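You operate a simulated robot arm through the tools that you are given. There is no shell and no other tool. Be economical: measure what you need, move in short steps, check, and stop when the job is done.

You are at the controls of a simulated robot arm. One attempt, no reset.

## Task
Refill the open oregano jar up to its black collar through the funnel.
Fine: carton and yellow funnel go back; lid and spare jar stay as they are.

Only the result counts: the job must be done as asked and must still hold three seconds after the hand-in. Knocking over, shifting, dropping, spilling or breaking anything else fails it. A push-on lid holds only when it is set on centred and level and pressed home; a screw cap is set on level and turned clockwise until tight.

## Robot
A 6-joint arm with a two-finger parallel gripper, fixed in place. Base frame: the origin is at the foot of the arm, x ahead of it, y to its left, z up. Units: m, rad, N and s.
With the tool pointing down near the work surface it reaches from about 0.32 to 0.7 m from the base axis. Its first joint turns from -2.897 to 2.897 rad. Payload 4.1 kg.
The tool frame sits at the grasp point between the pads (the TCP): z along the fingers, y along the line on which they close. The tips reach 0.023 m beyond it. The gripper opens to 0.094 m. The fingers are 0.038 m wide and 0.01 m thick; the gripper's body (0.054 by 0.096 m) begins 0.039 m behind the TCP.
Orientation is that of the tool frame in the base frame, as [roll, pitch, yaw] about the fixed x, y, z axes, in that order (R = Rz(yaw) Ry(pitch) Rx(roll)). With the fingers straight down and closing along the base's y, the tool's x points along the base's -x, its y along +y and its z along -z.

## Interface
- The arm moves only by the tool nudge_tool. Its arguments are lists of equal length, an entry for each row: "xyz": the shift along the base's x, y, z in mm, a list of three; "rotation": the turn, a rotation vector about the base's x, y, z in rad, a list of three; "claw": the gripper command, from -1 (shut) to 1 (fully open), values between in proportion. In form: {"xyz": [[tx, ty, tz], ...], "rotation": [[rx, ry, rz], ...], "claw": [claw, ...]}. A call has 1 to 8 rows; each row is the pose to reach, as a shift and turn from the pose commanded when the call began. A row lasts 0.2 s, in which the tool goes at most 0.05 m and 0.15 rad; a call with a longer step from one row to the next is refused whole, and so is a gripper value outside its range. A pose out of reach is approached as far as the arm can. The call stops where the force on the tool passes 40 N (or 10 N more than at its start, if that is more) or the arm is blocked; 0.2 s more then pass. The fingers move at their own pace (about 0.045 m/s each) and stop on an object; they squeeze with about 31 N. The grip force told is the motor's: it shows also when the fingers shut on nothing. Time passes only in rows, and 0.2 s behind the last, so rows that repeat a pose let the fingers close. It gives the time, the measured TCP pose, the force on the tool (base axes), the opening and the grip force at its end, in the units of the frame above (readings bear some noise).
- Cameras (640 x 400 px; columns grow to the right, rows downward): "scene" is fixed at [0.403, 0.4906, 1.5259]; the picture's right is [-0.97, 0.24, 0.00], its down [0.08, 0.32, -0.95] and it looks along [-0.22, -0.92, -0.33] (base axes); focal length 341 px, centre (320, 200). "wrist" rides on the gripper at [-0.039, 0, -0.044] in the tool frame; the picture's right is [0.00, -1.00, 0.00], its down [0.97, 0.00, -0.24] and it looks along [0.24, 0.00, 0.97] (tool axes); focal length 218 px, centre (320, 200). There is no depth. A picture from a camera that has moved, and an enlarged one, comes with that camera's place and axes in the base frame and with its lens. The place of the scene camera against the robot may be out by one fixed shift of up to 0.018 m in any direction.
- snapshot(camera): a new picture of that camera. The clock stands still meanwhile.
- slide_trunk(by): slides the trunk up (or, below 0, down) by that many m; the arm rides with it, the base frame stays. It gives what a move gives, with no picture.
- close_up(camera, box): a new picture of the part [left, top, right, bottom] of that camera's present view, enlarged. The clock stands still meanwhile.
- finish_job(): hands the job in; it is judged then, once.

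Work in short steps. Places have to be worked out from the pictures, the camera data and where the tool is seen: move nearer, look again, correct. Check each grasp and each placing, and mend what went wrong. You have 120 turns and 68 pictures in all, those below and enlarged ones among them. Open the gripper and draw the arm clear of the work before you hand the job in, unless the task says otherwise; then end with one line.

The tools are called after ">>>" as name(argument=value, ...) on one line, values as JSON. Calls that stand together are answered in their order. nudge_tool: Moves the arm, as the interface text tells. Its arguments: {"type":"object","properties":{"xyz":{"type":"array","items":{"type":"array","items":{"type":"number"}}},"rotation":{"type":"array","items":{"type":"array","items":{"type":"number"}}},"claw":{"type":"array","items":{"type":"number"}}},"required":["xyz","rotation","claw"]} The other tools are called the same way: slide_trunk (by) slides the trunk up or down; snapshot (camera) takes a picture; close_up (camera, box) takes an enlarged picture of a part of a camera's view; finish_job () hands the job in.

At the start:

```text
time: 0.0
ee_pos: [0.2928, -0.2163, 1.3457]
tool_rot: [-3.14, 0.001, 3.14]
contact_force: [1.0, 0.7, 1.0]
width: 0.0939
gripper_force: 0.1
trunk travel left (down, up): [-0.5, 0.09]
```

scene: 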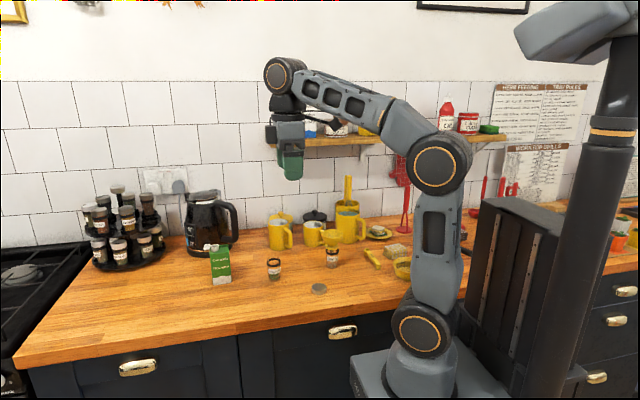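
wrist: 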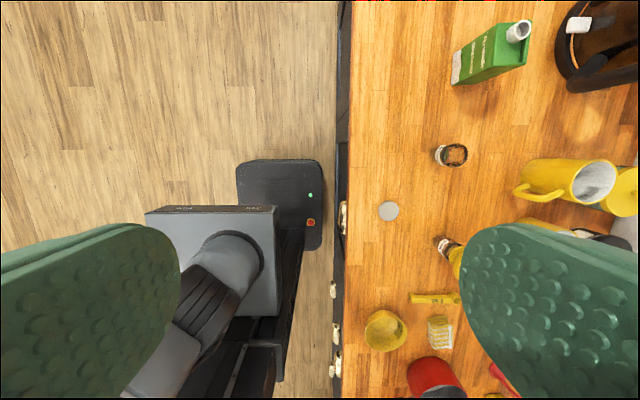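

The scene shows the carton, two jars, the funnel and a lid on the counter. I'll look closer at them.

>>> close_up(camera="scene", box=[190, 170, 430, 320])

>>> close_up(camera="wrist", box=[340, 0, 640, 280])

```text
2.67 times, centred on (310, 245) of scene
camera zoom: at [0.403, 0.4906, 1.5259], right [-0.97, 0.24, 0.0], down [0.08, 0.32, -0.95], along [-0.22, -0.92, -0.33], focal length 909 px, centre (347, 80)
```

zoom: 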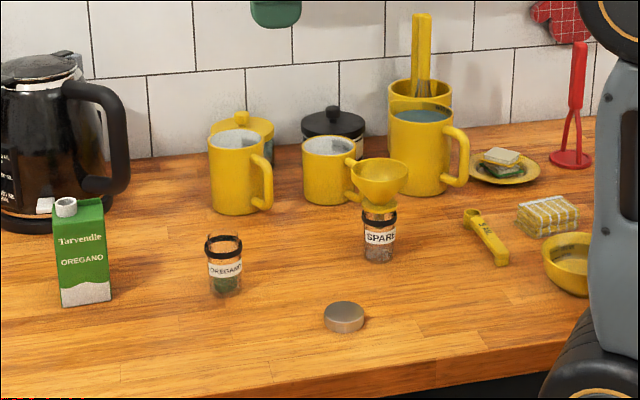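

```text
1.43 times, centred on (490, 140) of wrist
camera zoom: at [0.3312, -0.2154, 1.3896], right [0.0, -1.0, 0.0], down [-0.97, 0.0, 0.24], along [-0.24, 0.0, -0.97], focal length 312 px, centre (77, 286)
```

zoom: 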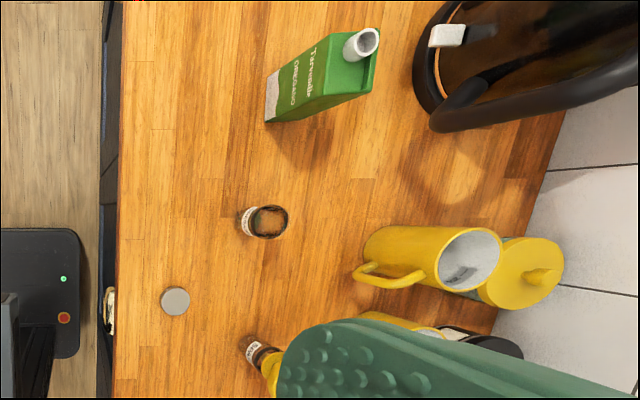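

The funnel stands in the spare jar, at about (0.11, -0.50). The oregano jar is near (0.315, -0.47) and the carton near (0.48, -0.51). I'll move nearer at a safe height to look again.

>>> nudge_tool(xyz=[[-15, -35, -20], [-30, -70, -40], [-45, -105, -60], [-60, -140, -80], [-60, -170, -100], [-60, -190, -120]], rotation=[[0, 0, 0], [0, 0, 0], [0, 0, 0], [0, 0, 0], [0, 0, 0], [0, 0, 0]], claw=[1, 1, 1, 1, 1, 1])

>>> snapshot(camera="wrist")

>>> snapshot(camera="scene")

```text
time: 1.4
ee_pos: [0.2325, -0.4063, 1.2248]
tool_rot: [3.141, 0.002, -3.14]
contact_force: [-0.2, -0.2, 0.2]
width: 0.094
gripper_force: 0.1
trunk travel left (down, up): [-0.5, 0.09]
```

```text
63 pictures are left
camera wrist: at [0.2715, -0.4059, 1.2694], right [0.0, -1.0, 0.0], down [-0.97, 0.0, 0.24], along [-0.24, 0.0, -0.97], focal length 218 px, centre (320, 200)
```

wrist: 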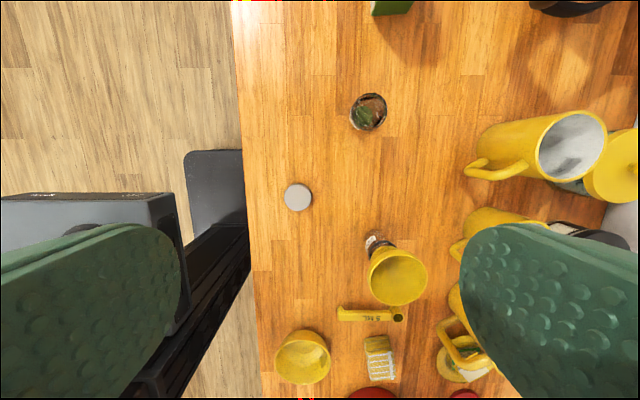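

```text
62 pictures are left
```

scene: 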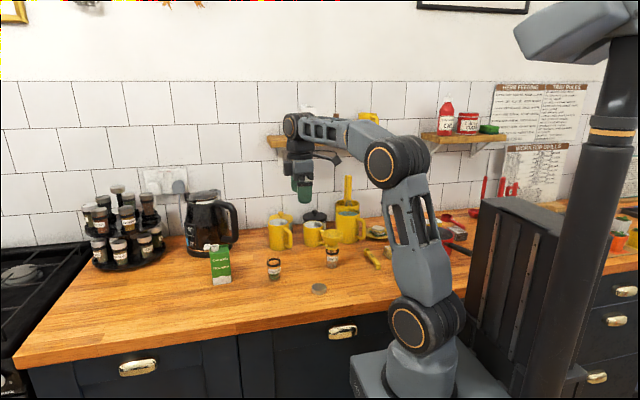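

Estimates: oregano jar at (0.315, -0.467), funnel at (0.11, -0.503) with its rim at z≈1.035. I'll zoom in on the shapes of the funnel, jar and carton.

>>> close_up(camera="scene", box=[300, 220, 364, 280])

>>> close_up(camera="scene", box=[200, 235, 296, 295])

>>> close_up(camera="wrist", box=[330, 220, 450, 320])

```text
6.67 times, centred on (332, 250) of scene
camera zoom: at [0.403, 0.4906, 1.5259], right [-0.97, 0.24, 0.0], down [0.08, 0.32, -0.95], along [-0.22, -0.92, -0.33], focal length 2274 px, centre (240, -133)
```

zoom: 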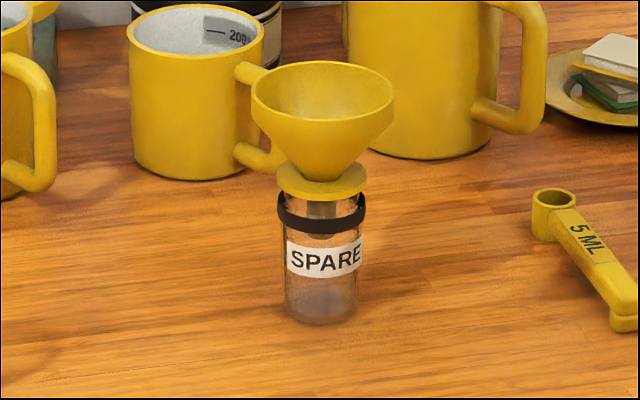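

```text
6.67 times, centred on (248, 265) of scene
camera zoom: at [0.403, 0.4906, 1.5259], right [-0.97, 0.24, 0.0], down [0.08, 0.32, -0.95], along [-0.22, -0.92, -0.33], focal length 2274 px, centre (800, -233)
```

zoom: 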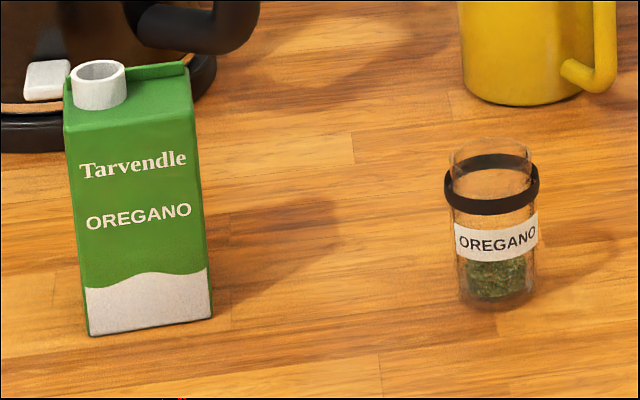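

```text
4.00 times, centred on (390, 270) of wrist
camera zoom: at [0.2715, -0.4059, 1.2694], right [0.0, -1.0, 0.0], down [-0.97, 0.0, 0.24], along [-0.24, 0.0, -0.97], focal length 873 px, centre (40, -80)
```

zoom: 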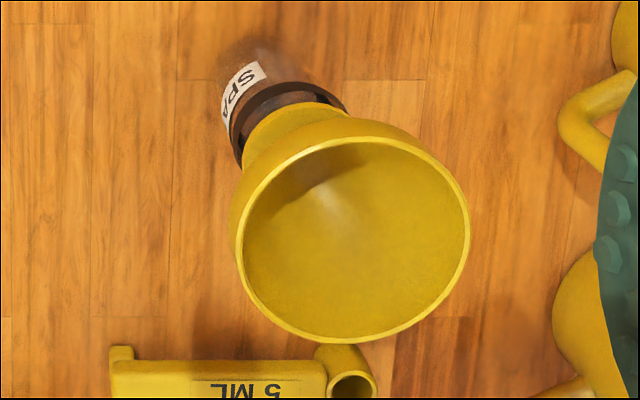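

The funnel has a vertical rim band about 0.072 wide and a flange that sits on the jar mouth. I'll take it by the rim from above, closing along y. First I hover over it.

>>> nudge_tool(xyz=[[-30, -25, -20], [-60, -50, -40], [-90, -75, -60], [-122, -97, -80], [-122, -97, -95], [-122, -97, -95]], rotation=[[0, 0, 0], [0, 0, 0], [0, 0, 0], [0, 0, 0], [0, 0, 0], [0, 0, 0]], claw=[1, 1, 1, 1, 1, 1])

>>> snapshot(camera="wrist")

>>> close_up(camera="scene", box=[270, 170, 398, 280])

```text
time: 2.8
ee_pos: [0.1126, -0.5037, 1.1295]
tool_rot: [3.141, -0.001, 3.141]
contact_force: [-1.0, 1.0, 0.6]
width: 0.0942
gripper_force: 0.1
trunk travel left (down, up): [-0.5, 0.09]
```

```text
58 pictures are left
camera wrist: at [0.1504, -0.5028, 1.1742], right [0.0, -1.0, 0.0], down [-0.97, 0.0, 0.24], along [-0.24, 0.0, -0.97], focal length 218 px, centre (320, 200)
```

wrist: 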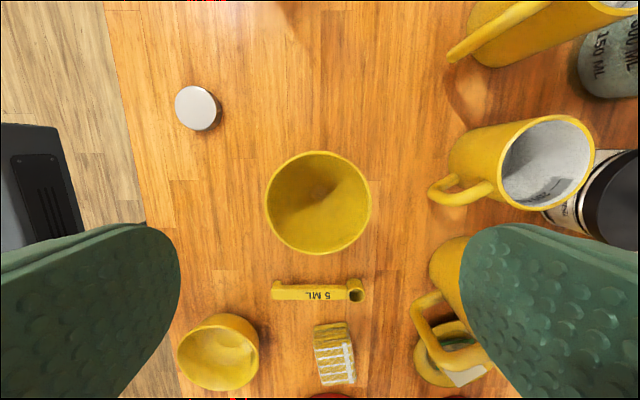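

```text
3.64 times, centred on (334, 225) of scene
camera zoom: at [0.403, 0.4906, 1.5259], right [-0.97, 0.24, 0.0], down [0.08, 0.32, -0.95], along [-0.22, -0.92, -0.33], focal length 1240 px, centre (269, 109)
```

zoom: 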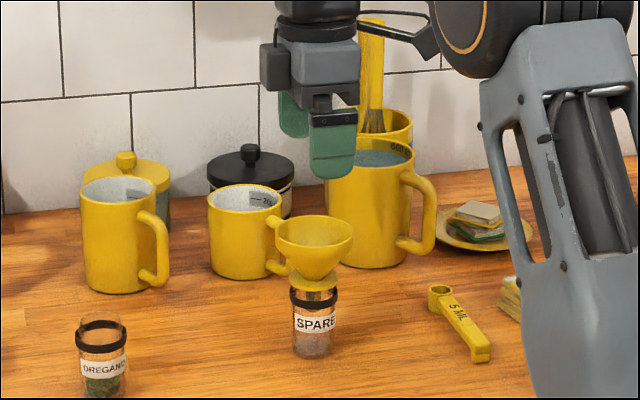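

The hover is centred on the funnel (rim centre ≈ (0.113, -0.502)). I go down to z≈1.028 with the gripper open, then close.

>>> nudge_tool(xyz=[[0, 1, -35], [0, 1, -65], [0, 1, -85], [0, 1, -101], [0, 1, -101]], rotation=[[0, 0, 0], [0, 0, 0], [0, 0, 0], [0, 0, 0], [0, 0, 0]], claw=[1, 1, 1, 1, 1])

>>> close_up(camera="scene", box=[290, 200, 374, 280])

>>> snapshot(camera="wrist")

```text
time: 4.0
ee_pos: [0.1124, -0.5012, 1.0306]
tool_rot: [3.141, -0.001, 3.141]
contact_force: [-0.5, -0.3, 0.8]
width: 0.0938
gripper_force: 0.0
trunk travel left (down, up): [-0.5, 0.09]
```

```text
5.00 times, centred on (332, 240) of scene
camera zoom: at [0.403, 0.4906, 1.5259], right [-0.97, 0.24, 0.0], down [0.08, 0.32, -0.95], along [-0.22, -0.92, -0.33], focal length 1705 px, centre (260, 0)
```

zoom: 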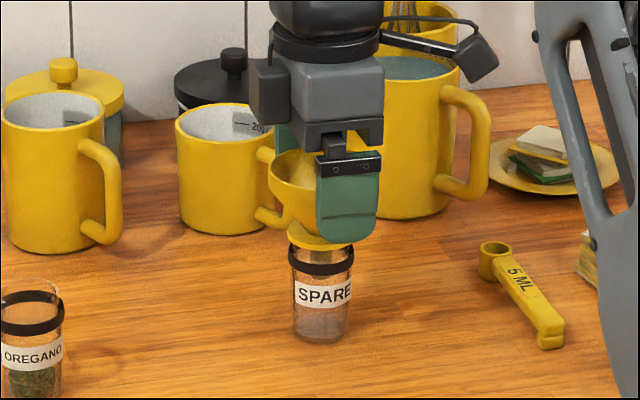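

```text
55 pictures are left
camera wrist: at [0.1497, -0.5002, 1.0732], right [0.0, -1.0, 0.0], down [-0.97, 0.0, 0.24], along [-0.24, 0.0, -0.97], focal length 218 px, centre (320, 200)
```

wrist: 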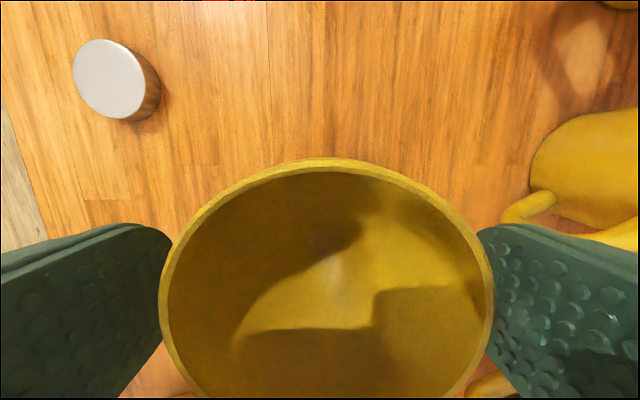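

The rim is centred between the pads, with its top at about z=1.031. I go 5 mm lower and close.

>>> nudge_tool(xyz=[[0, 0, -5], [0, 0, -5], [0, 0, -5], [0, 0, -5], [0, 0, -5]], rotation=[[0, 0, 0], [0, 0, 0], [0, 0, 0], [0, 0, 0], [0, 0, 0]], claw=[1, -1, -1, -1, -1])

>>> close_up(camera="scene", box=[290, 200, 374, 280])

```text
time: 5.2
ee_pos: [0.1106, -0.5015, 1.024]
tool_rot: [3.142, -0.001, 3.141]
contact_force: [-0.6, -0.1, 0.2]
width: 0.0704
gripper_force: 31.1
trunk travel left (down, up): [-0.5, 0.09]
```

```text
5.00 times, centred on (332, 240) of scene
camera zoom: at [0.403, 0.4906, 1.5259], right [-0.97, 0.24, 0.0], down [0.08, 0.32, -0.95], along [-0.22, -0.92, -0.33], focal length 1705 px, centre (260, 0)
```

zoom: 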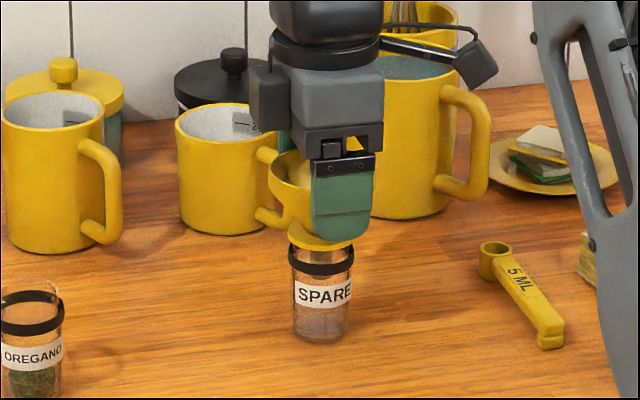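

It grips at 0.0704 wide; the place to return the funnel to is TCP (0.111, -0.5015, 1.0245). I lift straight up.

>>> nudge_tool(xyz=[[0, 0, 10], [0, 0, 25], [0, 0, 45], [0, 0, 70], [0, 0, 95]], rotation=[[0, 0, 0], [0, 0, 0], [0, 0, 0], [0, 0, 0], [0, 0, 0]], claw=[-1, -1, -1, -1, -1])

>>> close_up(camera="scene", box=[270, 170, 382, 280])

```text
time: 6.4
ee_pos: [0.1075, -0.5012, 1.1202]
tool_rot: [-3.141, 0.001, -3.141]
contact_force: [-0.2, -0.1, -0.3]
width: 0.0705
gripper_force: 31.0
trunk travel left (down, up): [-0.5, 0.09]
```

```text
3.64 times, centred on (326, 225) of scene
camera zoom: at [0.403, 0.4906, 1.5259], right [-0.97, 0.24, 0.0], down [0.08, 0.32, -0.95], along [-0.22, -0.92, -0.33], focal length 1240 px, centre (298, 109)
```

zoom: 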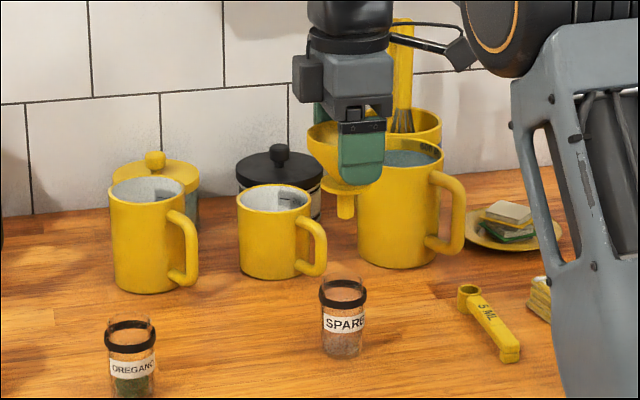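

The funnel is held level and the spare jar hasn't moved. I go beside the oregano jar to fix its position with the wrist camera, which sees past the funnel.

>>> nudge_tool(xyz=[[30, 5, 10], [60, 15, 20], [90, 25, 20], [120, 33, 20], [120, 33, 20], [120, 33, 20]], rotation=[[0, 0, 0], [0, 0, 0], [0, 0, 0], [0, 0, 0], [0, 0, 0], [0, 0, 0]], claw=[-1, -1, -1, -1, -1, -1])

>>> snapshot(camera="wrist")

```text
time: 7.8
ee_pos: [0.2315, -0.4707, 1.1389]
tool_rot: [3.14, 0.0, 3.14]
contact_force: [0.2, 0.3, -0.1]
width: 0.0701
gripper_force: 31.0
trunk travel left (down, up): [-0.5, 0.09]
```

```text
52 pictures are left
camera wrist: at [0.2706, -0.4694, 1.1832], right [0.0, -1.0, 0.0], down [-0.97, 0.0, 0.24], along [-0.24, 0.0, -0.97], focal length 218 px, centre (320, 200)
```

wrist: 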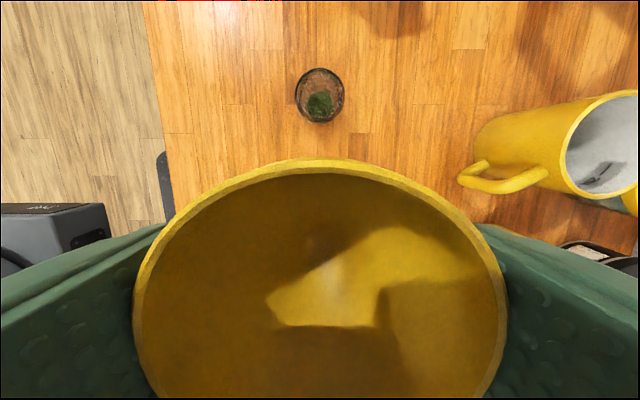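

>>> close_up(camera="wrist", box=[280, 55, 360, 135])

```text
5.00 times, centred on (320, 95) of wrist
camera zoom: at [0.2706, -0.4694, 1.1832], right [0.0, -1.0, 0.0], down [-0.97, 0.0, 0.24], along [-0.24, 0.0, -0.97], focal length 1091 px, centre (320, 725)
```

zoom: 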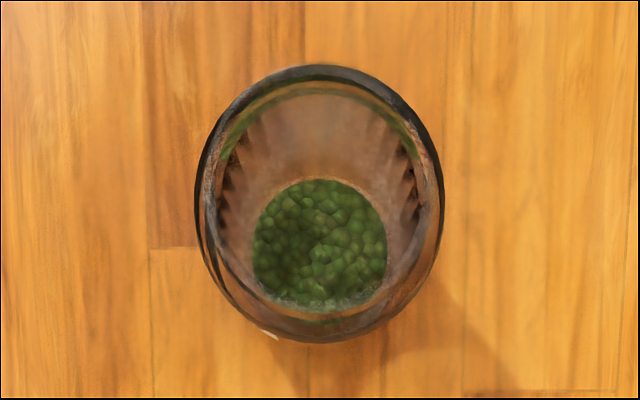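

The oregano jar's centre is (0.3155, -0.4695), matching my y exactly. I move over it and lower to just above seating height.

>>> nudge_tool(xyz=[[42, 0, 0], [84, 0, 0], [84, 0, -35], [84, 0, -65], [84, 0, -90], [84, 0, -104], [84, 0, -104]], rotation=[[0, 0, 0], [0, 0, 0], [0, 0, 0], [0, 0, 0], [0, 0, 0], [0, 0, 0], [0, 0, 0]], claw=[-1, -1, -1, -1, -1, -1, -1])

>>> close_up(camera="scene", box=[230, 200, 326, 290])

```text
time: 9.4
ee_pos: [0.3148, -0.4704, 1.0345]
tool_rot: [-3.141, 0.001, 3.141]
contact_force: [-0.6, 0.0, 0.2]
width: 0.0704
gripper_force: 31.2
trunk travel left (down, up): [-0.5, 0.09]
```

```text
4.44 times, centred on (278, 245) of scene
camera zoom: at [0.403, 0.4906, 1.5259], right [-0.97, 0.24, 0.0], down [0.08, 0.32, -0.95], along [-0.22, -0.92, -0.33], focal length 1516 px, centre (507, 0)
```

zoom: 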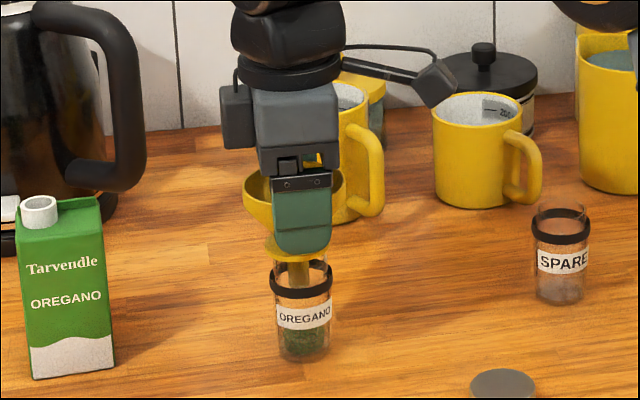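

The spout is inside the jar mouth and centred. I lower the last 10 mm gently.

>>> nudge_tool(xyz=[[0, 0, -4], [0, 0, -7], [0, 0, -9.5], [0, 0, -9.5]], rotation=[[0, 0, 0], [0, 0, 0], [0, 0, 0], [0, 0, 0]], claw=[-1, -1, -1, -1])

>>> close_up(camera="scene", box=[250, 220, 314, 280])

```text
time: 10.4
ee_pos: [0.3156, -0.4687, 1.026]
tool_rot: [3.141, 0.0, 3.141]
contact_force: [0.3, 0.4, 0.4]
width: 0.0702
gripper_force: 31.0
trunk travel left (down, up): [-0.5, 0.09]
```

```text
6.67 times, centred on (282, 250) of scene
camera zoom: at [0.403, 0.4906, 1.5259], right [-0.97, 0.24, 0.0], down [0.08, 0.32, -0.95], along [-0.22, -0.92, -0.33], focal length 2274 px, centre (573, -133)
```

zoom: 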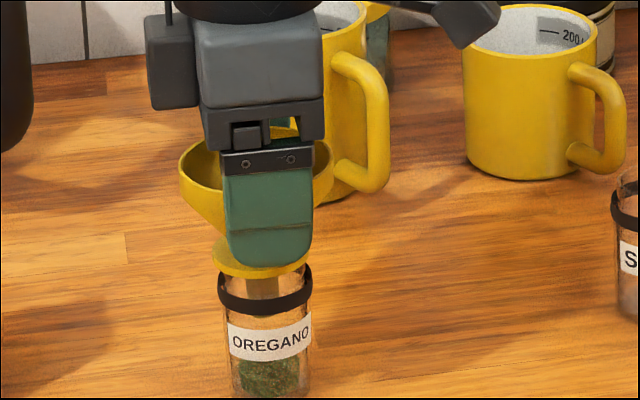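

The flange looks about 2 mm too far to +x. I shift it -2 mm, then ease down until contact.

>>> nudge_tool(xyz=[[-2, 0, 0.5], [-2, 0, 0], [-2, 0, -1], [-2, 0, -1.5]], rotation=[[0, 0, 0], [0, 0, 0], [0, 0, 0], [0, 0, 0]], claw=[-1, -1, -1, -1])

>>> close_up(camera="scene", box=[250, 230, 314, 290])

```text
time: 11.4
ee_pos: [0.3127, -0.4677, 1.0245]
tool_rot: [3.141, 0.001, -3.141]
contact_force: [-0.1, -0.4, -0.4]
width: 0.0702
gripper_force: 31.4
trunk travel left (down, up): [-0.5, 0.09]
```

```text
6.67 times, centred on (282, 260) of scene
camera zoom: at [0.403, 0.4906, 1.5259], right [-0.97, 0.24, 0.0], down [0.08, 0.32, -0.95], along [-0.22, -0.92, -0.33], focal length 2274 px, centre (573, -200)
```

zoom: 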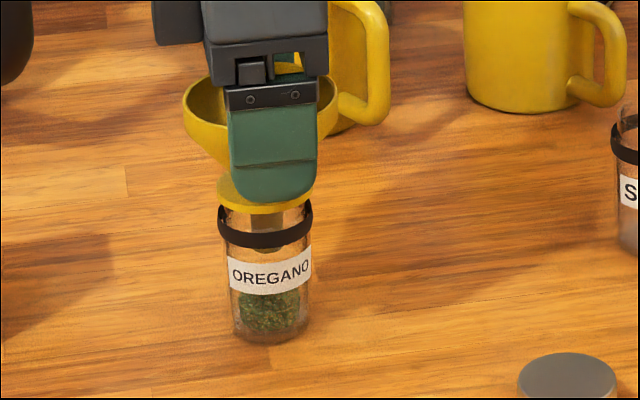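

The flange is now centred and nearly seated. I lower in half-millimetre steps to feel for contact.

>>> nudge_tool(xyz=[[0, 0, -0.5], [0, 0, -1]], rotation=[[0, 0, 0], [0, 0, 0]], claw=[-1, -1])

```text
time: 12.0
ee_pos: [0.3131, -0.4691, 1.0251]
tool_rot: [-3.141, 0.0, 3.141]
contact_force: [0.0, -0.1, 1.7]
width: 0.0704
gripper_force: 30.9
trunk travel left (down, up): [-0.5, 0.09]
```

A slight upward force shows the funnel touching. I open the gripper.

>>> nudge_tool(xyz=[[0, 0, 0], [0, 0, 0], [0, 0, 0], [0, 0, 0]], rotation=[[0, 0, 0], [0, 0, 0], [0, 0, 0], [0, 0, 0]], claw=[0.75, 1, 1, 1])

>>> close_up(camera="scene", box=[250, 230, 314, 290])

```text
time: 13.0
ee_pos: [0.3115, -0.4682, 1.0236]
tool_rot: [3.141, 0.0, 3.141]
contact_force: [-0.7, -0.1, 0.1]
width: 0.094
gripper_force: 0.1
trunk travel left (down, up): [-0.5, 0.09]
```

```text
6.67 times, centred on (282, 260) of scene
camera zoom: at [0.403, 0.4906, 1.5259], right [-0.97, 0.24, 0.0], down [0.08, 0.32, -0.95], along [-0.22, -0.92, -0.33], focal length 2274 px, centre (573, -200)
```

zoom: 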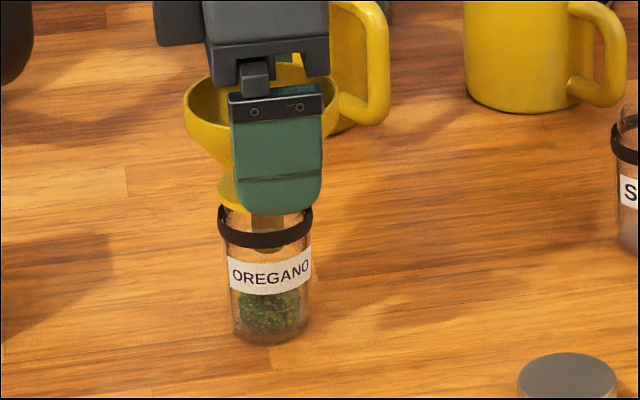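

The funnel stays level on release. I raise straight up, then move off toward the carton while turning the tool (first yaw -90°).

>>> nudge_tool(xyz=[[0, 0, 30], [0, 0, 60], [0, 0, 100], [0, 20, 140], [10, 40, 170], [20, 60, 190], [30, 80, 200], [40, 100, 200]], rotation=[[0, 0, 0], [0, 0, 0], [0, 0, -0.14], [0, 0, -0.28], [0, 0, -0.42], [0, 0, -0.56], [0, 0, -0.7], [0, 0, -0.84]], claw=[1, 1, 1, 1, 1, 1, 1, 1])

>>> nudge_tool(xyz=[[10, 10, 0], [20, 20, 0], [30, 30, 0], [40, 40, 0], [50, 50, 0], [60, 60, 0]], rotation=[[0, 0, -0.14], [0, 0, -0.28], [0, 0, -0.42], [0, 0, -0.56], [0, 0, -0.7], [0, 0, -0.7308]], claw=[1, 1, 1, 1, 1, 1])

>>> snapshot(camera="scene")

```text
time: 14.8
ee_pos: [0.3544, -0.3675, 1.2223]
tool_rot: [-3.141, 0.0, 2.299]
contact_force: [-0.5, -0.2, 0.0]
width: 0.094
gripper_force: 0.1
trunk travel left (down, up): [-0.5, 0.09]
```

```text
time: 16.2
ee_pos: [0.4139, -0.31, 1.2231]
tool_rot: [3.141, 0.001, 1.569]
contact_force: [0.8, 0.2, -0.5]
width: 0.0942
gripper_force: 0.1
trunk travel left (down, up): [-0.5, 0.09]
```

```text
46 pictures are left
```

scene: 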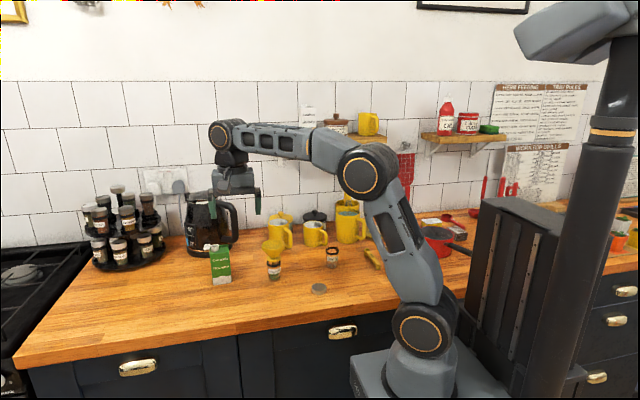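

The yaw is done. Now I tilt the tool toward horizontal, pointing -y (rotation -90° about x).

>>> nudge_tool(xyz=[[5, 0, 0], [10, 0, 0], [15, 0, 0], [20, 0, 0], [25, -5, 0], [30, -5, 0], [35, -10, 0], [40, -10, 0]], rotation=[[-0.14, 0, 0], [-0.28, 0, 0], [-0.42, 0, 0], [-0.56, 0, 0], [-0.7, 0, 0], [-0.84, 0, 0], [-0.98, 0, 0], [-1.12, 0, 0]], claw=[1, 1, 1, 1, 1, 1, 1, 1])

>>> nudge_tool(xyz=[[5, 0, -10], [10, 0, -20], [15, 0, -30], [20, 0, -40], [23, 0, -50]], rotation=[[-0.14, 0, 0], [-0.28, 0, 0], [-0.42, 0, 0], [-0.4508, 0, 0], [-0.4508, 0, 0]], claw=[1, 1, 1, 1, 1])

>>> snapshot(camera="scene")

>>> snapshot(camera="wrist")

```text
time: 18.0
ee_pos: [0.4521, -0.3205, 1.2247]
tool_rot: [3.139, 1.123, 1.569]
contact_force: [0.3, -0.6, -0.3]
width: 0.094
gripper_force: 0.1
trunk travel left (down, up): [-0.5, 0.09]
```

```text
time: 19.2
ee_pos: [0.4764, -0.3192, 1.1748]
tool_rot: [0.725, 1.57, -0.846]
contact_force: [0.1, -0.4, 0.6]
width: 0.0938
gripper_force: 0.1
trunk travel left (down, up): [-0.5, 0.09]
```

```text
45 pictures are left
```

scene: 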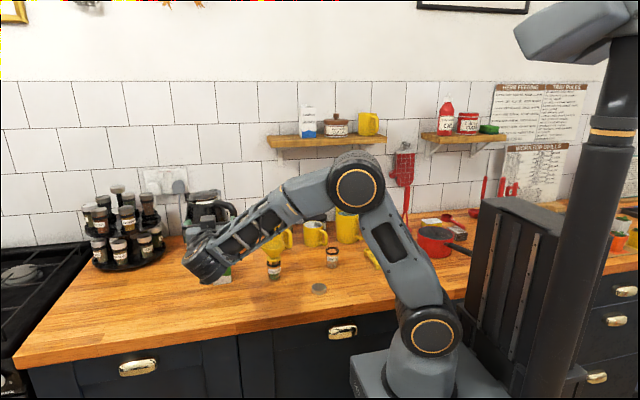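

```text
44 pictures are left
camera wrist: at [0.4759, -0.2739, 1.2136], right [-1.0, 0.0, 0.0], down [0.0, 0.24, -0.97], along [0.0, -0.97, -0.24], focal length 218 px, centre (320, 200)
```

wrist: 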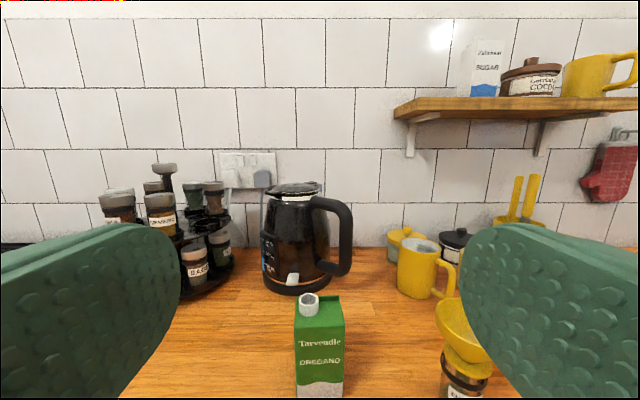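

The tool is horizontal with the carton straight ahead, centred at about x=0.4755. I zoom for its edges.

>>> close_up(camera="wrist", box=[260, 280, 380, 400])

>>> close_up(camera="wrist", box=[410, 270, 510, 400])

```text
3.33 times, centred on (320, 340) of wrist
camera zoom: at [0.4759, -0.2739, 1.2136], right [-1.0, 0.0, 0.0], down [0.0, 0.24, -0.97], along [0.0, -0.97, -0.24], focal length 728 px, centre (320, -267)
```

zoom: 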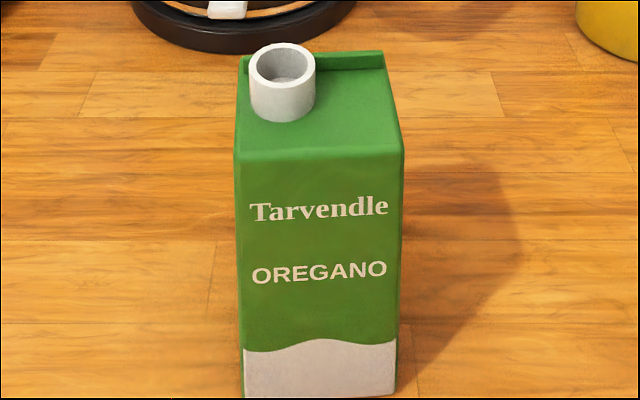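

```text
3.08 times, centred on (460, 335) of wrist
camera zoom: at [0.4759, -0.2739, 1.2136], right [-1.0, 0.0, 0.0], down [0.0, 0.24, -0.97], along [0.0, -0.97, -0.24], focal length 672 px, centre (-111, -215)
```

zoom: 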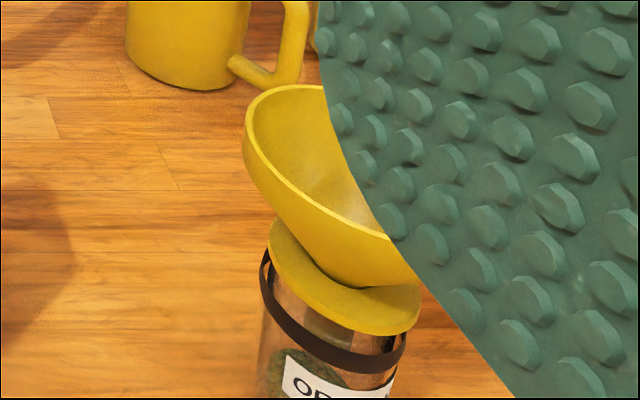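

Carton: x 0.448–0.504, front face y≈-0.477, body top z≈1.017, spout at (0.490, -0.497) with its rim at z≈1.037. I descend in front of it to z≈0.985.

>>> nudge_tool(xyz=[[0, 0, -45], [0, -20, -90], [0, -40, -130], [0, -50, -165], [0, -50, -188], [0, -50, -190]], rotation=[[0, 0, 0], [0, 0, 0], [0, 0, 0], [0, 0, 0], [0, 0, 0], [0, 0, 0]], claw=[1, 1, 1, 1, 1, 1])

>>> snapshot(camera="wrist")

>>> snapshot(camera="scene")

```text
time: 20.2
ee_pos: [0.4784, -0.3639, 1.0278]
tool_rot: [0.566, 1.557, -1.005]
contact_force: [-0.6, 1.9, 9.2]
width: 0.0939
gripper_force: 0.0
trunk travel left (down, up): [-0.5, 0.09]
stopped in row 4: the force on the tool passed its limit (the readings are from after the stop); the commanded pose is now the measured one
```

```text
41 pictures are left
camera wrist: at [0.4776, -0.3186, 1.0656], right [-1.0, 0.0, -0.01], down [0.01, 0.23, -0.97], along [0.0, -0.97, -0.23], focal length 218 px, centre (320, 200)
```

wrist: 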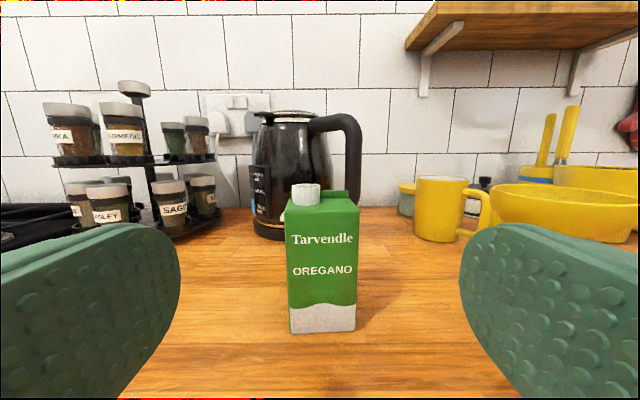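

```text
40 pictures are left
```

scene: 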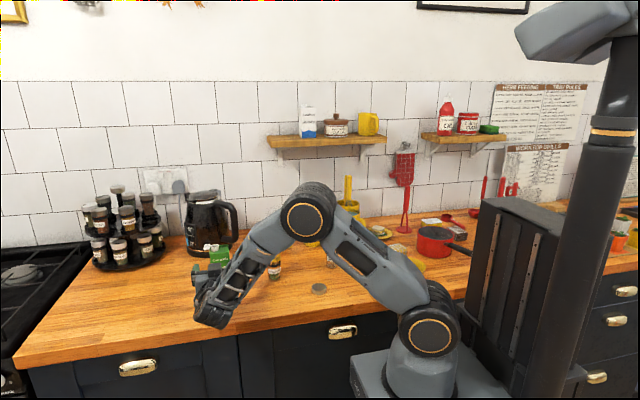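

The arm was stopped at z≈1.03, well above the carton grip height, so something on the wrist touched. I look closely to see where.

>>> close_up(camera="scene", box=[160, 220, 340, 350])

```text
3.08 times, centred on (250, 285) of scene
camera zoom: at [0.403, 0.4906, 1.5259], right [-0.97, 0.24, 0.0], down [0.08, 0.32, -0.95], along [-0.22, -0.92, -0.33], focal length 1049 px, centre (535, -62)
```

zoom: 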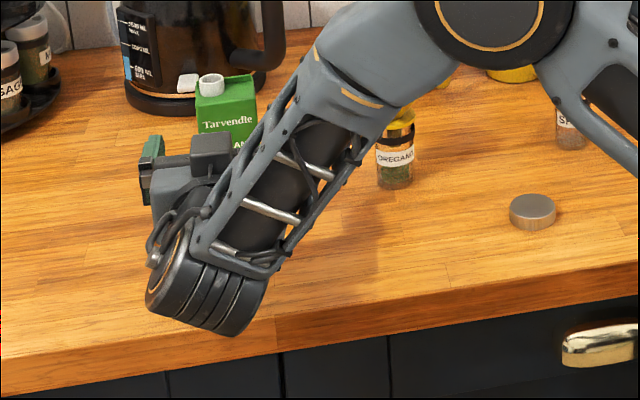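

The cylinder at the end of the steep forearm touches the counter. I back up, then lower the trunk so that the forearm comes in flatter.

>>> nudge_tool(xyz=[[0, 5, 40], [0, 10, 80], [0, 20, 120], [0, 30, 160], [0, 40, 200], [0, 40, 225]], rotation=[[0, 0, 0], [0, 0, 0], [0, 0, 0], [0, 0, 0], [0, 0, 0], [0, 0, 0]], claw=[1, 1, 1, 1, 1, 1])

>>> slide_trunk(by=-0.15)

>>> snapshot(camera="scene")

```text
time: 21.6
ee_pos: [0.4788, -0.3239, 1.2497]
tool_rot: [0.355, 1.559, -1.215]
contact_force: [0.5, -0.6, 0.6]
width: 0.0941
gripper_force: 0.0
trunk travel left (down, up): [-0.5, 0.09]
```

```text
time: 23.3
ee_pos: [0.4808, -0.325, 1.1006]
tool_rot: [0.439, 1.56, -1.132]
contact_force: [-1.0, 0.0, 0.0]
width: 0.094
gripper_force: 0.0
trunk travel left (down, up): [-0.35, 0.24]
```

```text
38 pictures are left
```

scene: 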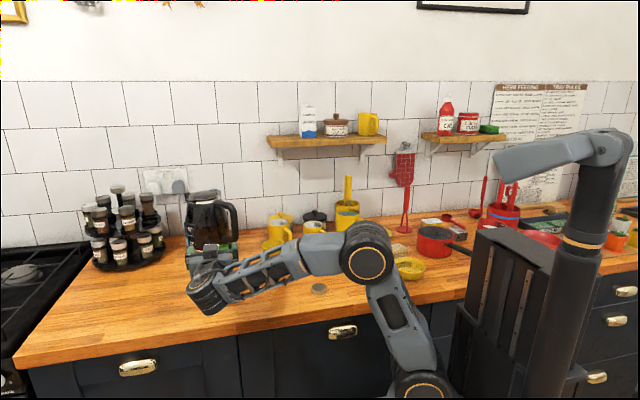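

The forearm is much flatter now. I descend gently toward z≈0.99, still in front of the carton.

>>> nudge_tool(xyz=[[0, -10, -30], [-2, -20, -60], [-3, -30, -85], [-4, -40, -105], [-4, -40, -113], [-4, -40, -113]], rotation=[[0, 0, 0], [0, 0, 0], [0, 0, 0], [0, 0, 0], [0, 0, 0], [0, 0, 0]], claw=[1, 1, 1, 1, 1, 1])

>>> snapshot(camera="scene")

>>> snapshot(camera="wrist")

```text
time: 24.2
ee_pos: [0.4764, -0.3503, 1.0195]
tool_rot: [0.724, 1.542, -0.842]
contact_force: [-19.3, 33.0, 20.9]
width: 0.0938
gripper_force: 0.1
trunk travel left (down, up): [-0.35, 0.24]
stopped in row 4: the force on the tool passed its limit (the readings are from after the stop); the commanded pose is now the measured one
```

```text
37 pictures are left
```

scene: 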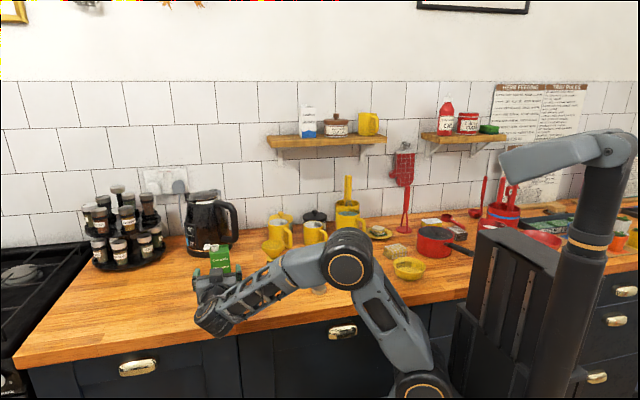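

```text
36 pictures are left
camera wrist: at [0.4744, -0.3049, 1.0581], right [-1.0, -0.01, -0.02], down [0.02, 0.22, -0.98], along [0.01, -0.98, -0.22], focal length 218 px, centre (320, 200)
```

wrist: 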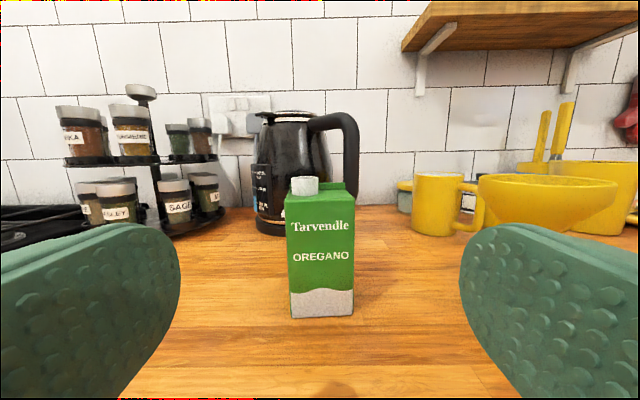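

Contact again: the wrist body sits about 0.11 m below the tool axis. I'll tilt the tool 0.4 rad downward, which lifts the wrist, and grip the carton that way. First I back up, tilting and correcting the small skew.

>>> nudge_tool(xyz=[[0, 10, 25], [0, 20, 50], [0, 20, 70], [0, 20, 70], [0, 20, 70], [0, 20, 70]], rotation=[[0, 0, 0], [0.1, 0.005, 0], [0.2, 0.01, -0.005], [0.3, 0.015, -0.01], [0.42, 0.02, -0.01], [0.42, 0.02, -0.01]], claw=[1, 1, 1, 1, 1, 1])

>>> snapshot(camera="wrist")

```text
time: 25.6
ee_pos: [0.4785, -0.336, 1.0863]
tool_rot: [-3.13, 1.166, 1.572]
contact_force: [0.0, -0.8, -0.3]
width: 0.094
gripper_force: 0.2
trunk travel left (down, up): [-0.35, 0.24]
```

```text
35 pictures are left
camera wrist: at [0.4783, -0.31, 1.1389], right [-1.0, 0.01, 0.0], down [0.0, 0.6, -0.8], along [-0.01, -0.8, -0.6], focal length 218 px, centre (320, 200)
```

wrist: 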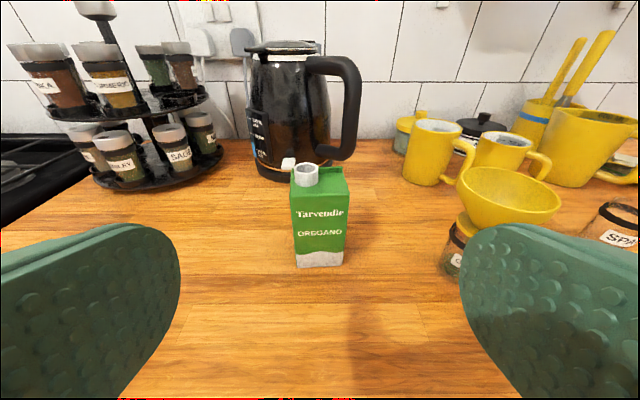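

The carton's front face measures y≈-0.478, x≈0.476. I descend to z≈0.99 at y≈-0.39 with the tilted tool, watching the force.

>>> nudge_tool(xyz=[[-2, -25, -30], [-2, -50, -60], [-2, -55, -80], [-2, -55, -96], [-2, -55, -96]], rotation=[[0, 0, 0], [0, 0, 0], [0, 0, 0], [0, 0, 0], [0, 0, 0]], claw=[1, 1, 1, 1, 1])

>>> snapshot(camera="wrist")

```text
time: 26.9
ee_pos: [0.4759, -0.3912, 0.9904]
tool_rot: [-3.131, 1.169, 1.571]
contact_force: [1.3, -0.2, 0.0]
width: 0.0941
gripper_force: 0.0
trunk travel left (down, up): [-0.35, 0.24]
```

```text
34 pictures are left
camera wrist: at [0.4757, -0.3659, 1.0437], right [-1.0, 0.01, 0.0], down [0.0, 0.6, -0.8], along [-0.01, -0.8, -0.6], focal length 218 px, centre (320, 200)
```

wrist: 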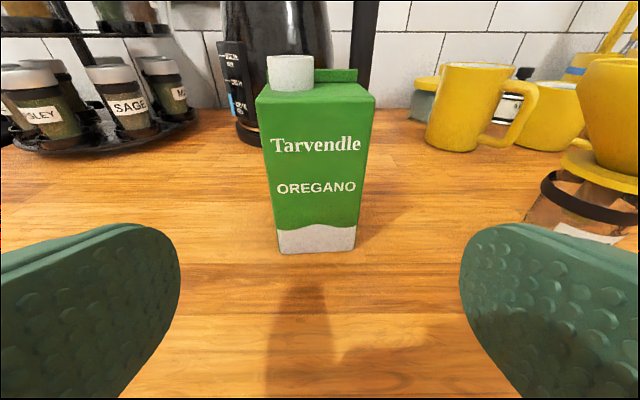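

No contact this time. The carton is centred between the pads, so I advance 0.105 m in -y.

>>> nudge_tool(xyz=[[0, -35, 0], [0, -65, 0], [0, -90, 0], [0, -104, 0], [0, -104, 0]], rotation=[[0, 0, 0], [0, 0, 0], [0, 0, 0], [0, 0, 0], [0, 0, 0]], claw=[1, 1, 1, 1, 1])

>>> snapshot(camera="wrist")

>>> snapshot(camera="scene")

```text
time: 28.1
ee_pos: [0.4763, -0.4946, 0.9895]
tool_rot: [-3.131, 1.169, 1.571]
contact_force: [-0.3, -0.3, -1.0]
width: 0.0936
gripper_force: 0.0
trunk travel left (down, up): [-0.35, 0.24]
```

```text
33 pictures are left
camera wrist: at [0.4769, -0.4688, 1.0424], right [-1.0, 0.01, 0.0], down [0.0, 0.6, -0.8], along [-0.01, -0.8, -0.6], focal length 218 px, centre (320, 200)
```

wrist: 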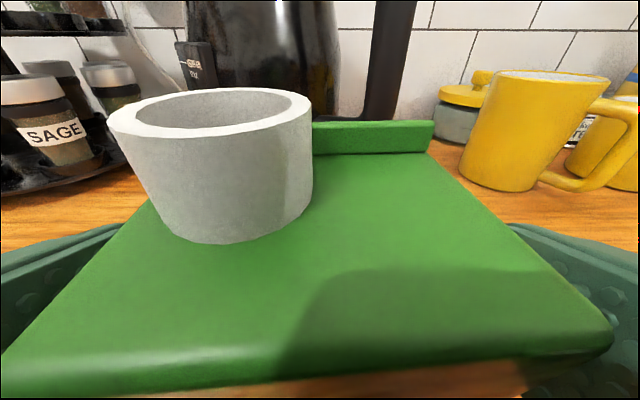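

```text
32 pictures are left
```

scene: 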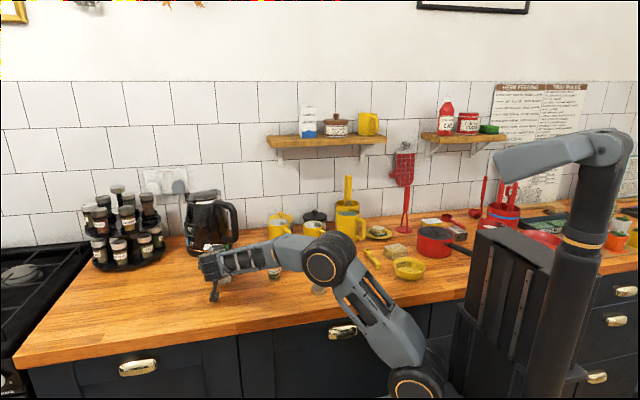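

The carton sits between the pads with the body clear of the spout. I close on it.

>>> nudge_tool(xyz=[[0, 0, 0], [0, 0, 0], [0, 0, 0], [0, 0, 0], [0, 0, 0]], rotation=[[0, 0, 0], [0, 0, 0], [0, 0, 0], [0, 0, 0], [0, 0, 0]], claw=[-1, -1, -1, -1, -1])

```text
time: 29.2
ee_pos: [0.4761, -0.4939, 0.9895]
tool_rot: [-3.131, 1.167, 1.571]
contact_force: [-0.2, -0.5, 2.1]
width: 0.0579
gripper_force: 31.2
trunk travel left (down, up): [-0.35, 0.24]
```

The grip holds at 0.058 wide. I'll return it to TCP (0.476, -0.495, 0.9895). Now I lift gently.

>>> nudge_tool(xyz=[[0, 0, 8], [0, 0, 20], [0, 0, 40], [0, 0, 65], [0, 0, 90], [0, 0, 110], [0, 0, 110]], rotation=[[0, 0, 0], [0, 0, 0], [0, 0, 0], [0, 0, 0], [0, 0, 0], [0, 0, 0], [0, 0, 0]], claw=[-1, -1, -1, -1, -1, -1, -1])

>>> snapshot(camera="scene")

```text
time: 30.9
ee_pos: [0.4747, -0.4947, 1.1005]
tool_rot: [-3.128, 1.17, 1.57]
contact_force: [-0.5, 0.6, -2.0]
width: 0.0577
gripper_force: 31.0
trunk travel left (down, up): [-0.35, 0.24]
```

```text
31 pictures are left
```

scene: 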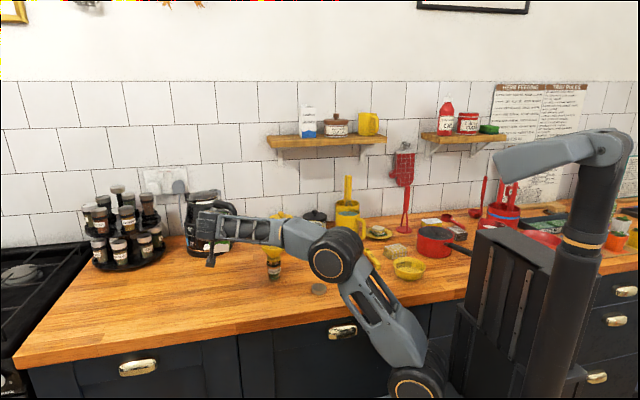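

It lifted cleanly. I raise it further and carry it over to the -x side of the funnel, so that rolling toward +x puts the spout over the funnel.

>>> nudge_tool(xyz=[[0, 5, 35], [0, 10, 70], [-40, 15, 75], [-80, 20, 75], [-120, 26, 75], [-165, 26, 75], [-205, 26, 75], [-205, 26, 75]], rotation=[[0, 0, 0], [0, 0, 0], [0, 0, 0], [0, 0, 0], [0, 0, 0], [0, 0, 0], [0, 0, 0], [0, 0, 0]], claw=[-1, -1, -1, -1, -1, -1, -1, -1])

>>> snapshot(camera="scene")

>>> snapshot(camera="wrist")

```text
time: 32.6
ee_pos: [0.2721, -0.4683, 1.175]
tool_rot: [-3.132, 1.168, 1.572]
contact_force: [0.2, -0.7, -1.6]
width: 0.0576
gripper_force: 31.3
trunk travel left (down, up): [-0.35, 0.24]
```

```text
30 pictures are left
```

scene: 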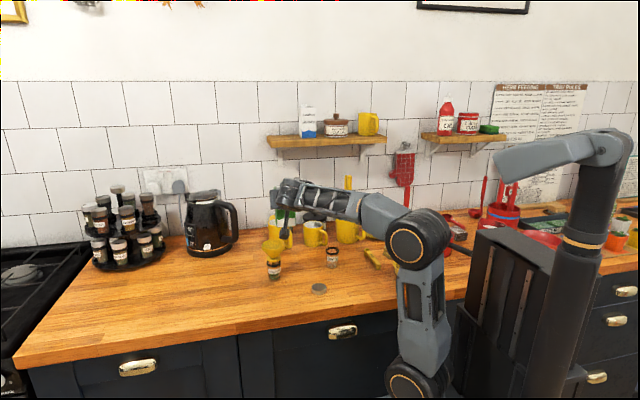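

```text
29 pictures are left
camera wrist: at [0.2721, -0.4426, 1.2287], right [-1.0, 0.01, 0.0], down [0.0, 0.6, -0.8], along [-0.01, -0.8, -0.6], focal length 218 px, centre (320, 200)
```

wrist: 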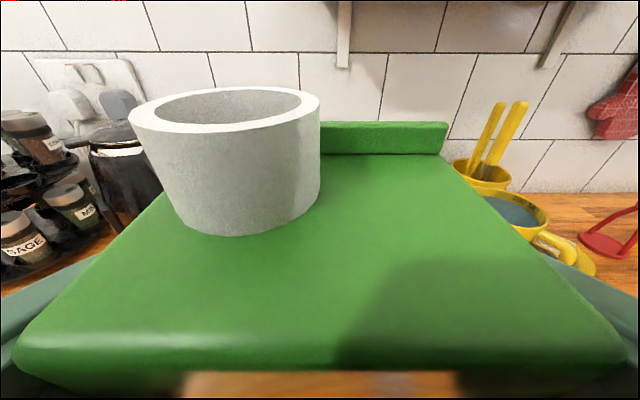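

The jar and funnel are in full view with the carton beside and above. I roll it 0.9 rad toward +x at this height.

>>> nudge_tool(xyz=[[0, 0, 0], [0, 0, 0], [0, 0, 0], [0, 0, 0], [0, 0, 0], [0, 0, 0], [0, 0, 0]], rotation=[[0, 0.14, 0], [0, 0.28, 0], [0, 0.42, 0], [0, 0.56, 0], [0, 0.7, 0], [0, 0.8, 0], [0, 0.9, 0]], claw=[-1, -1, -1, -1, -1, -1, -1])

>>> snapshot(camera="scene")

```text
time: 34.2
ee_pos: [0.2715, -0.4684, 1.1747]
tool_rot: [-1.859, 0.607, 2.646]
contact_force: [-0.6, 0.0, -1.4]
width: 0.0578
gripper_force: 30.7
trunk travel left (down, up): [-0.35, 0.24]
```

```text
28 pictures are left
```

scene: 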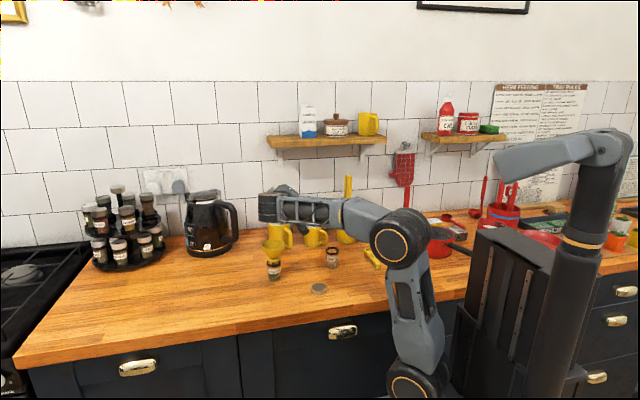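

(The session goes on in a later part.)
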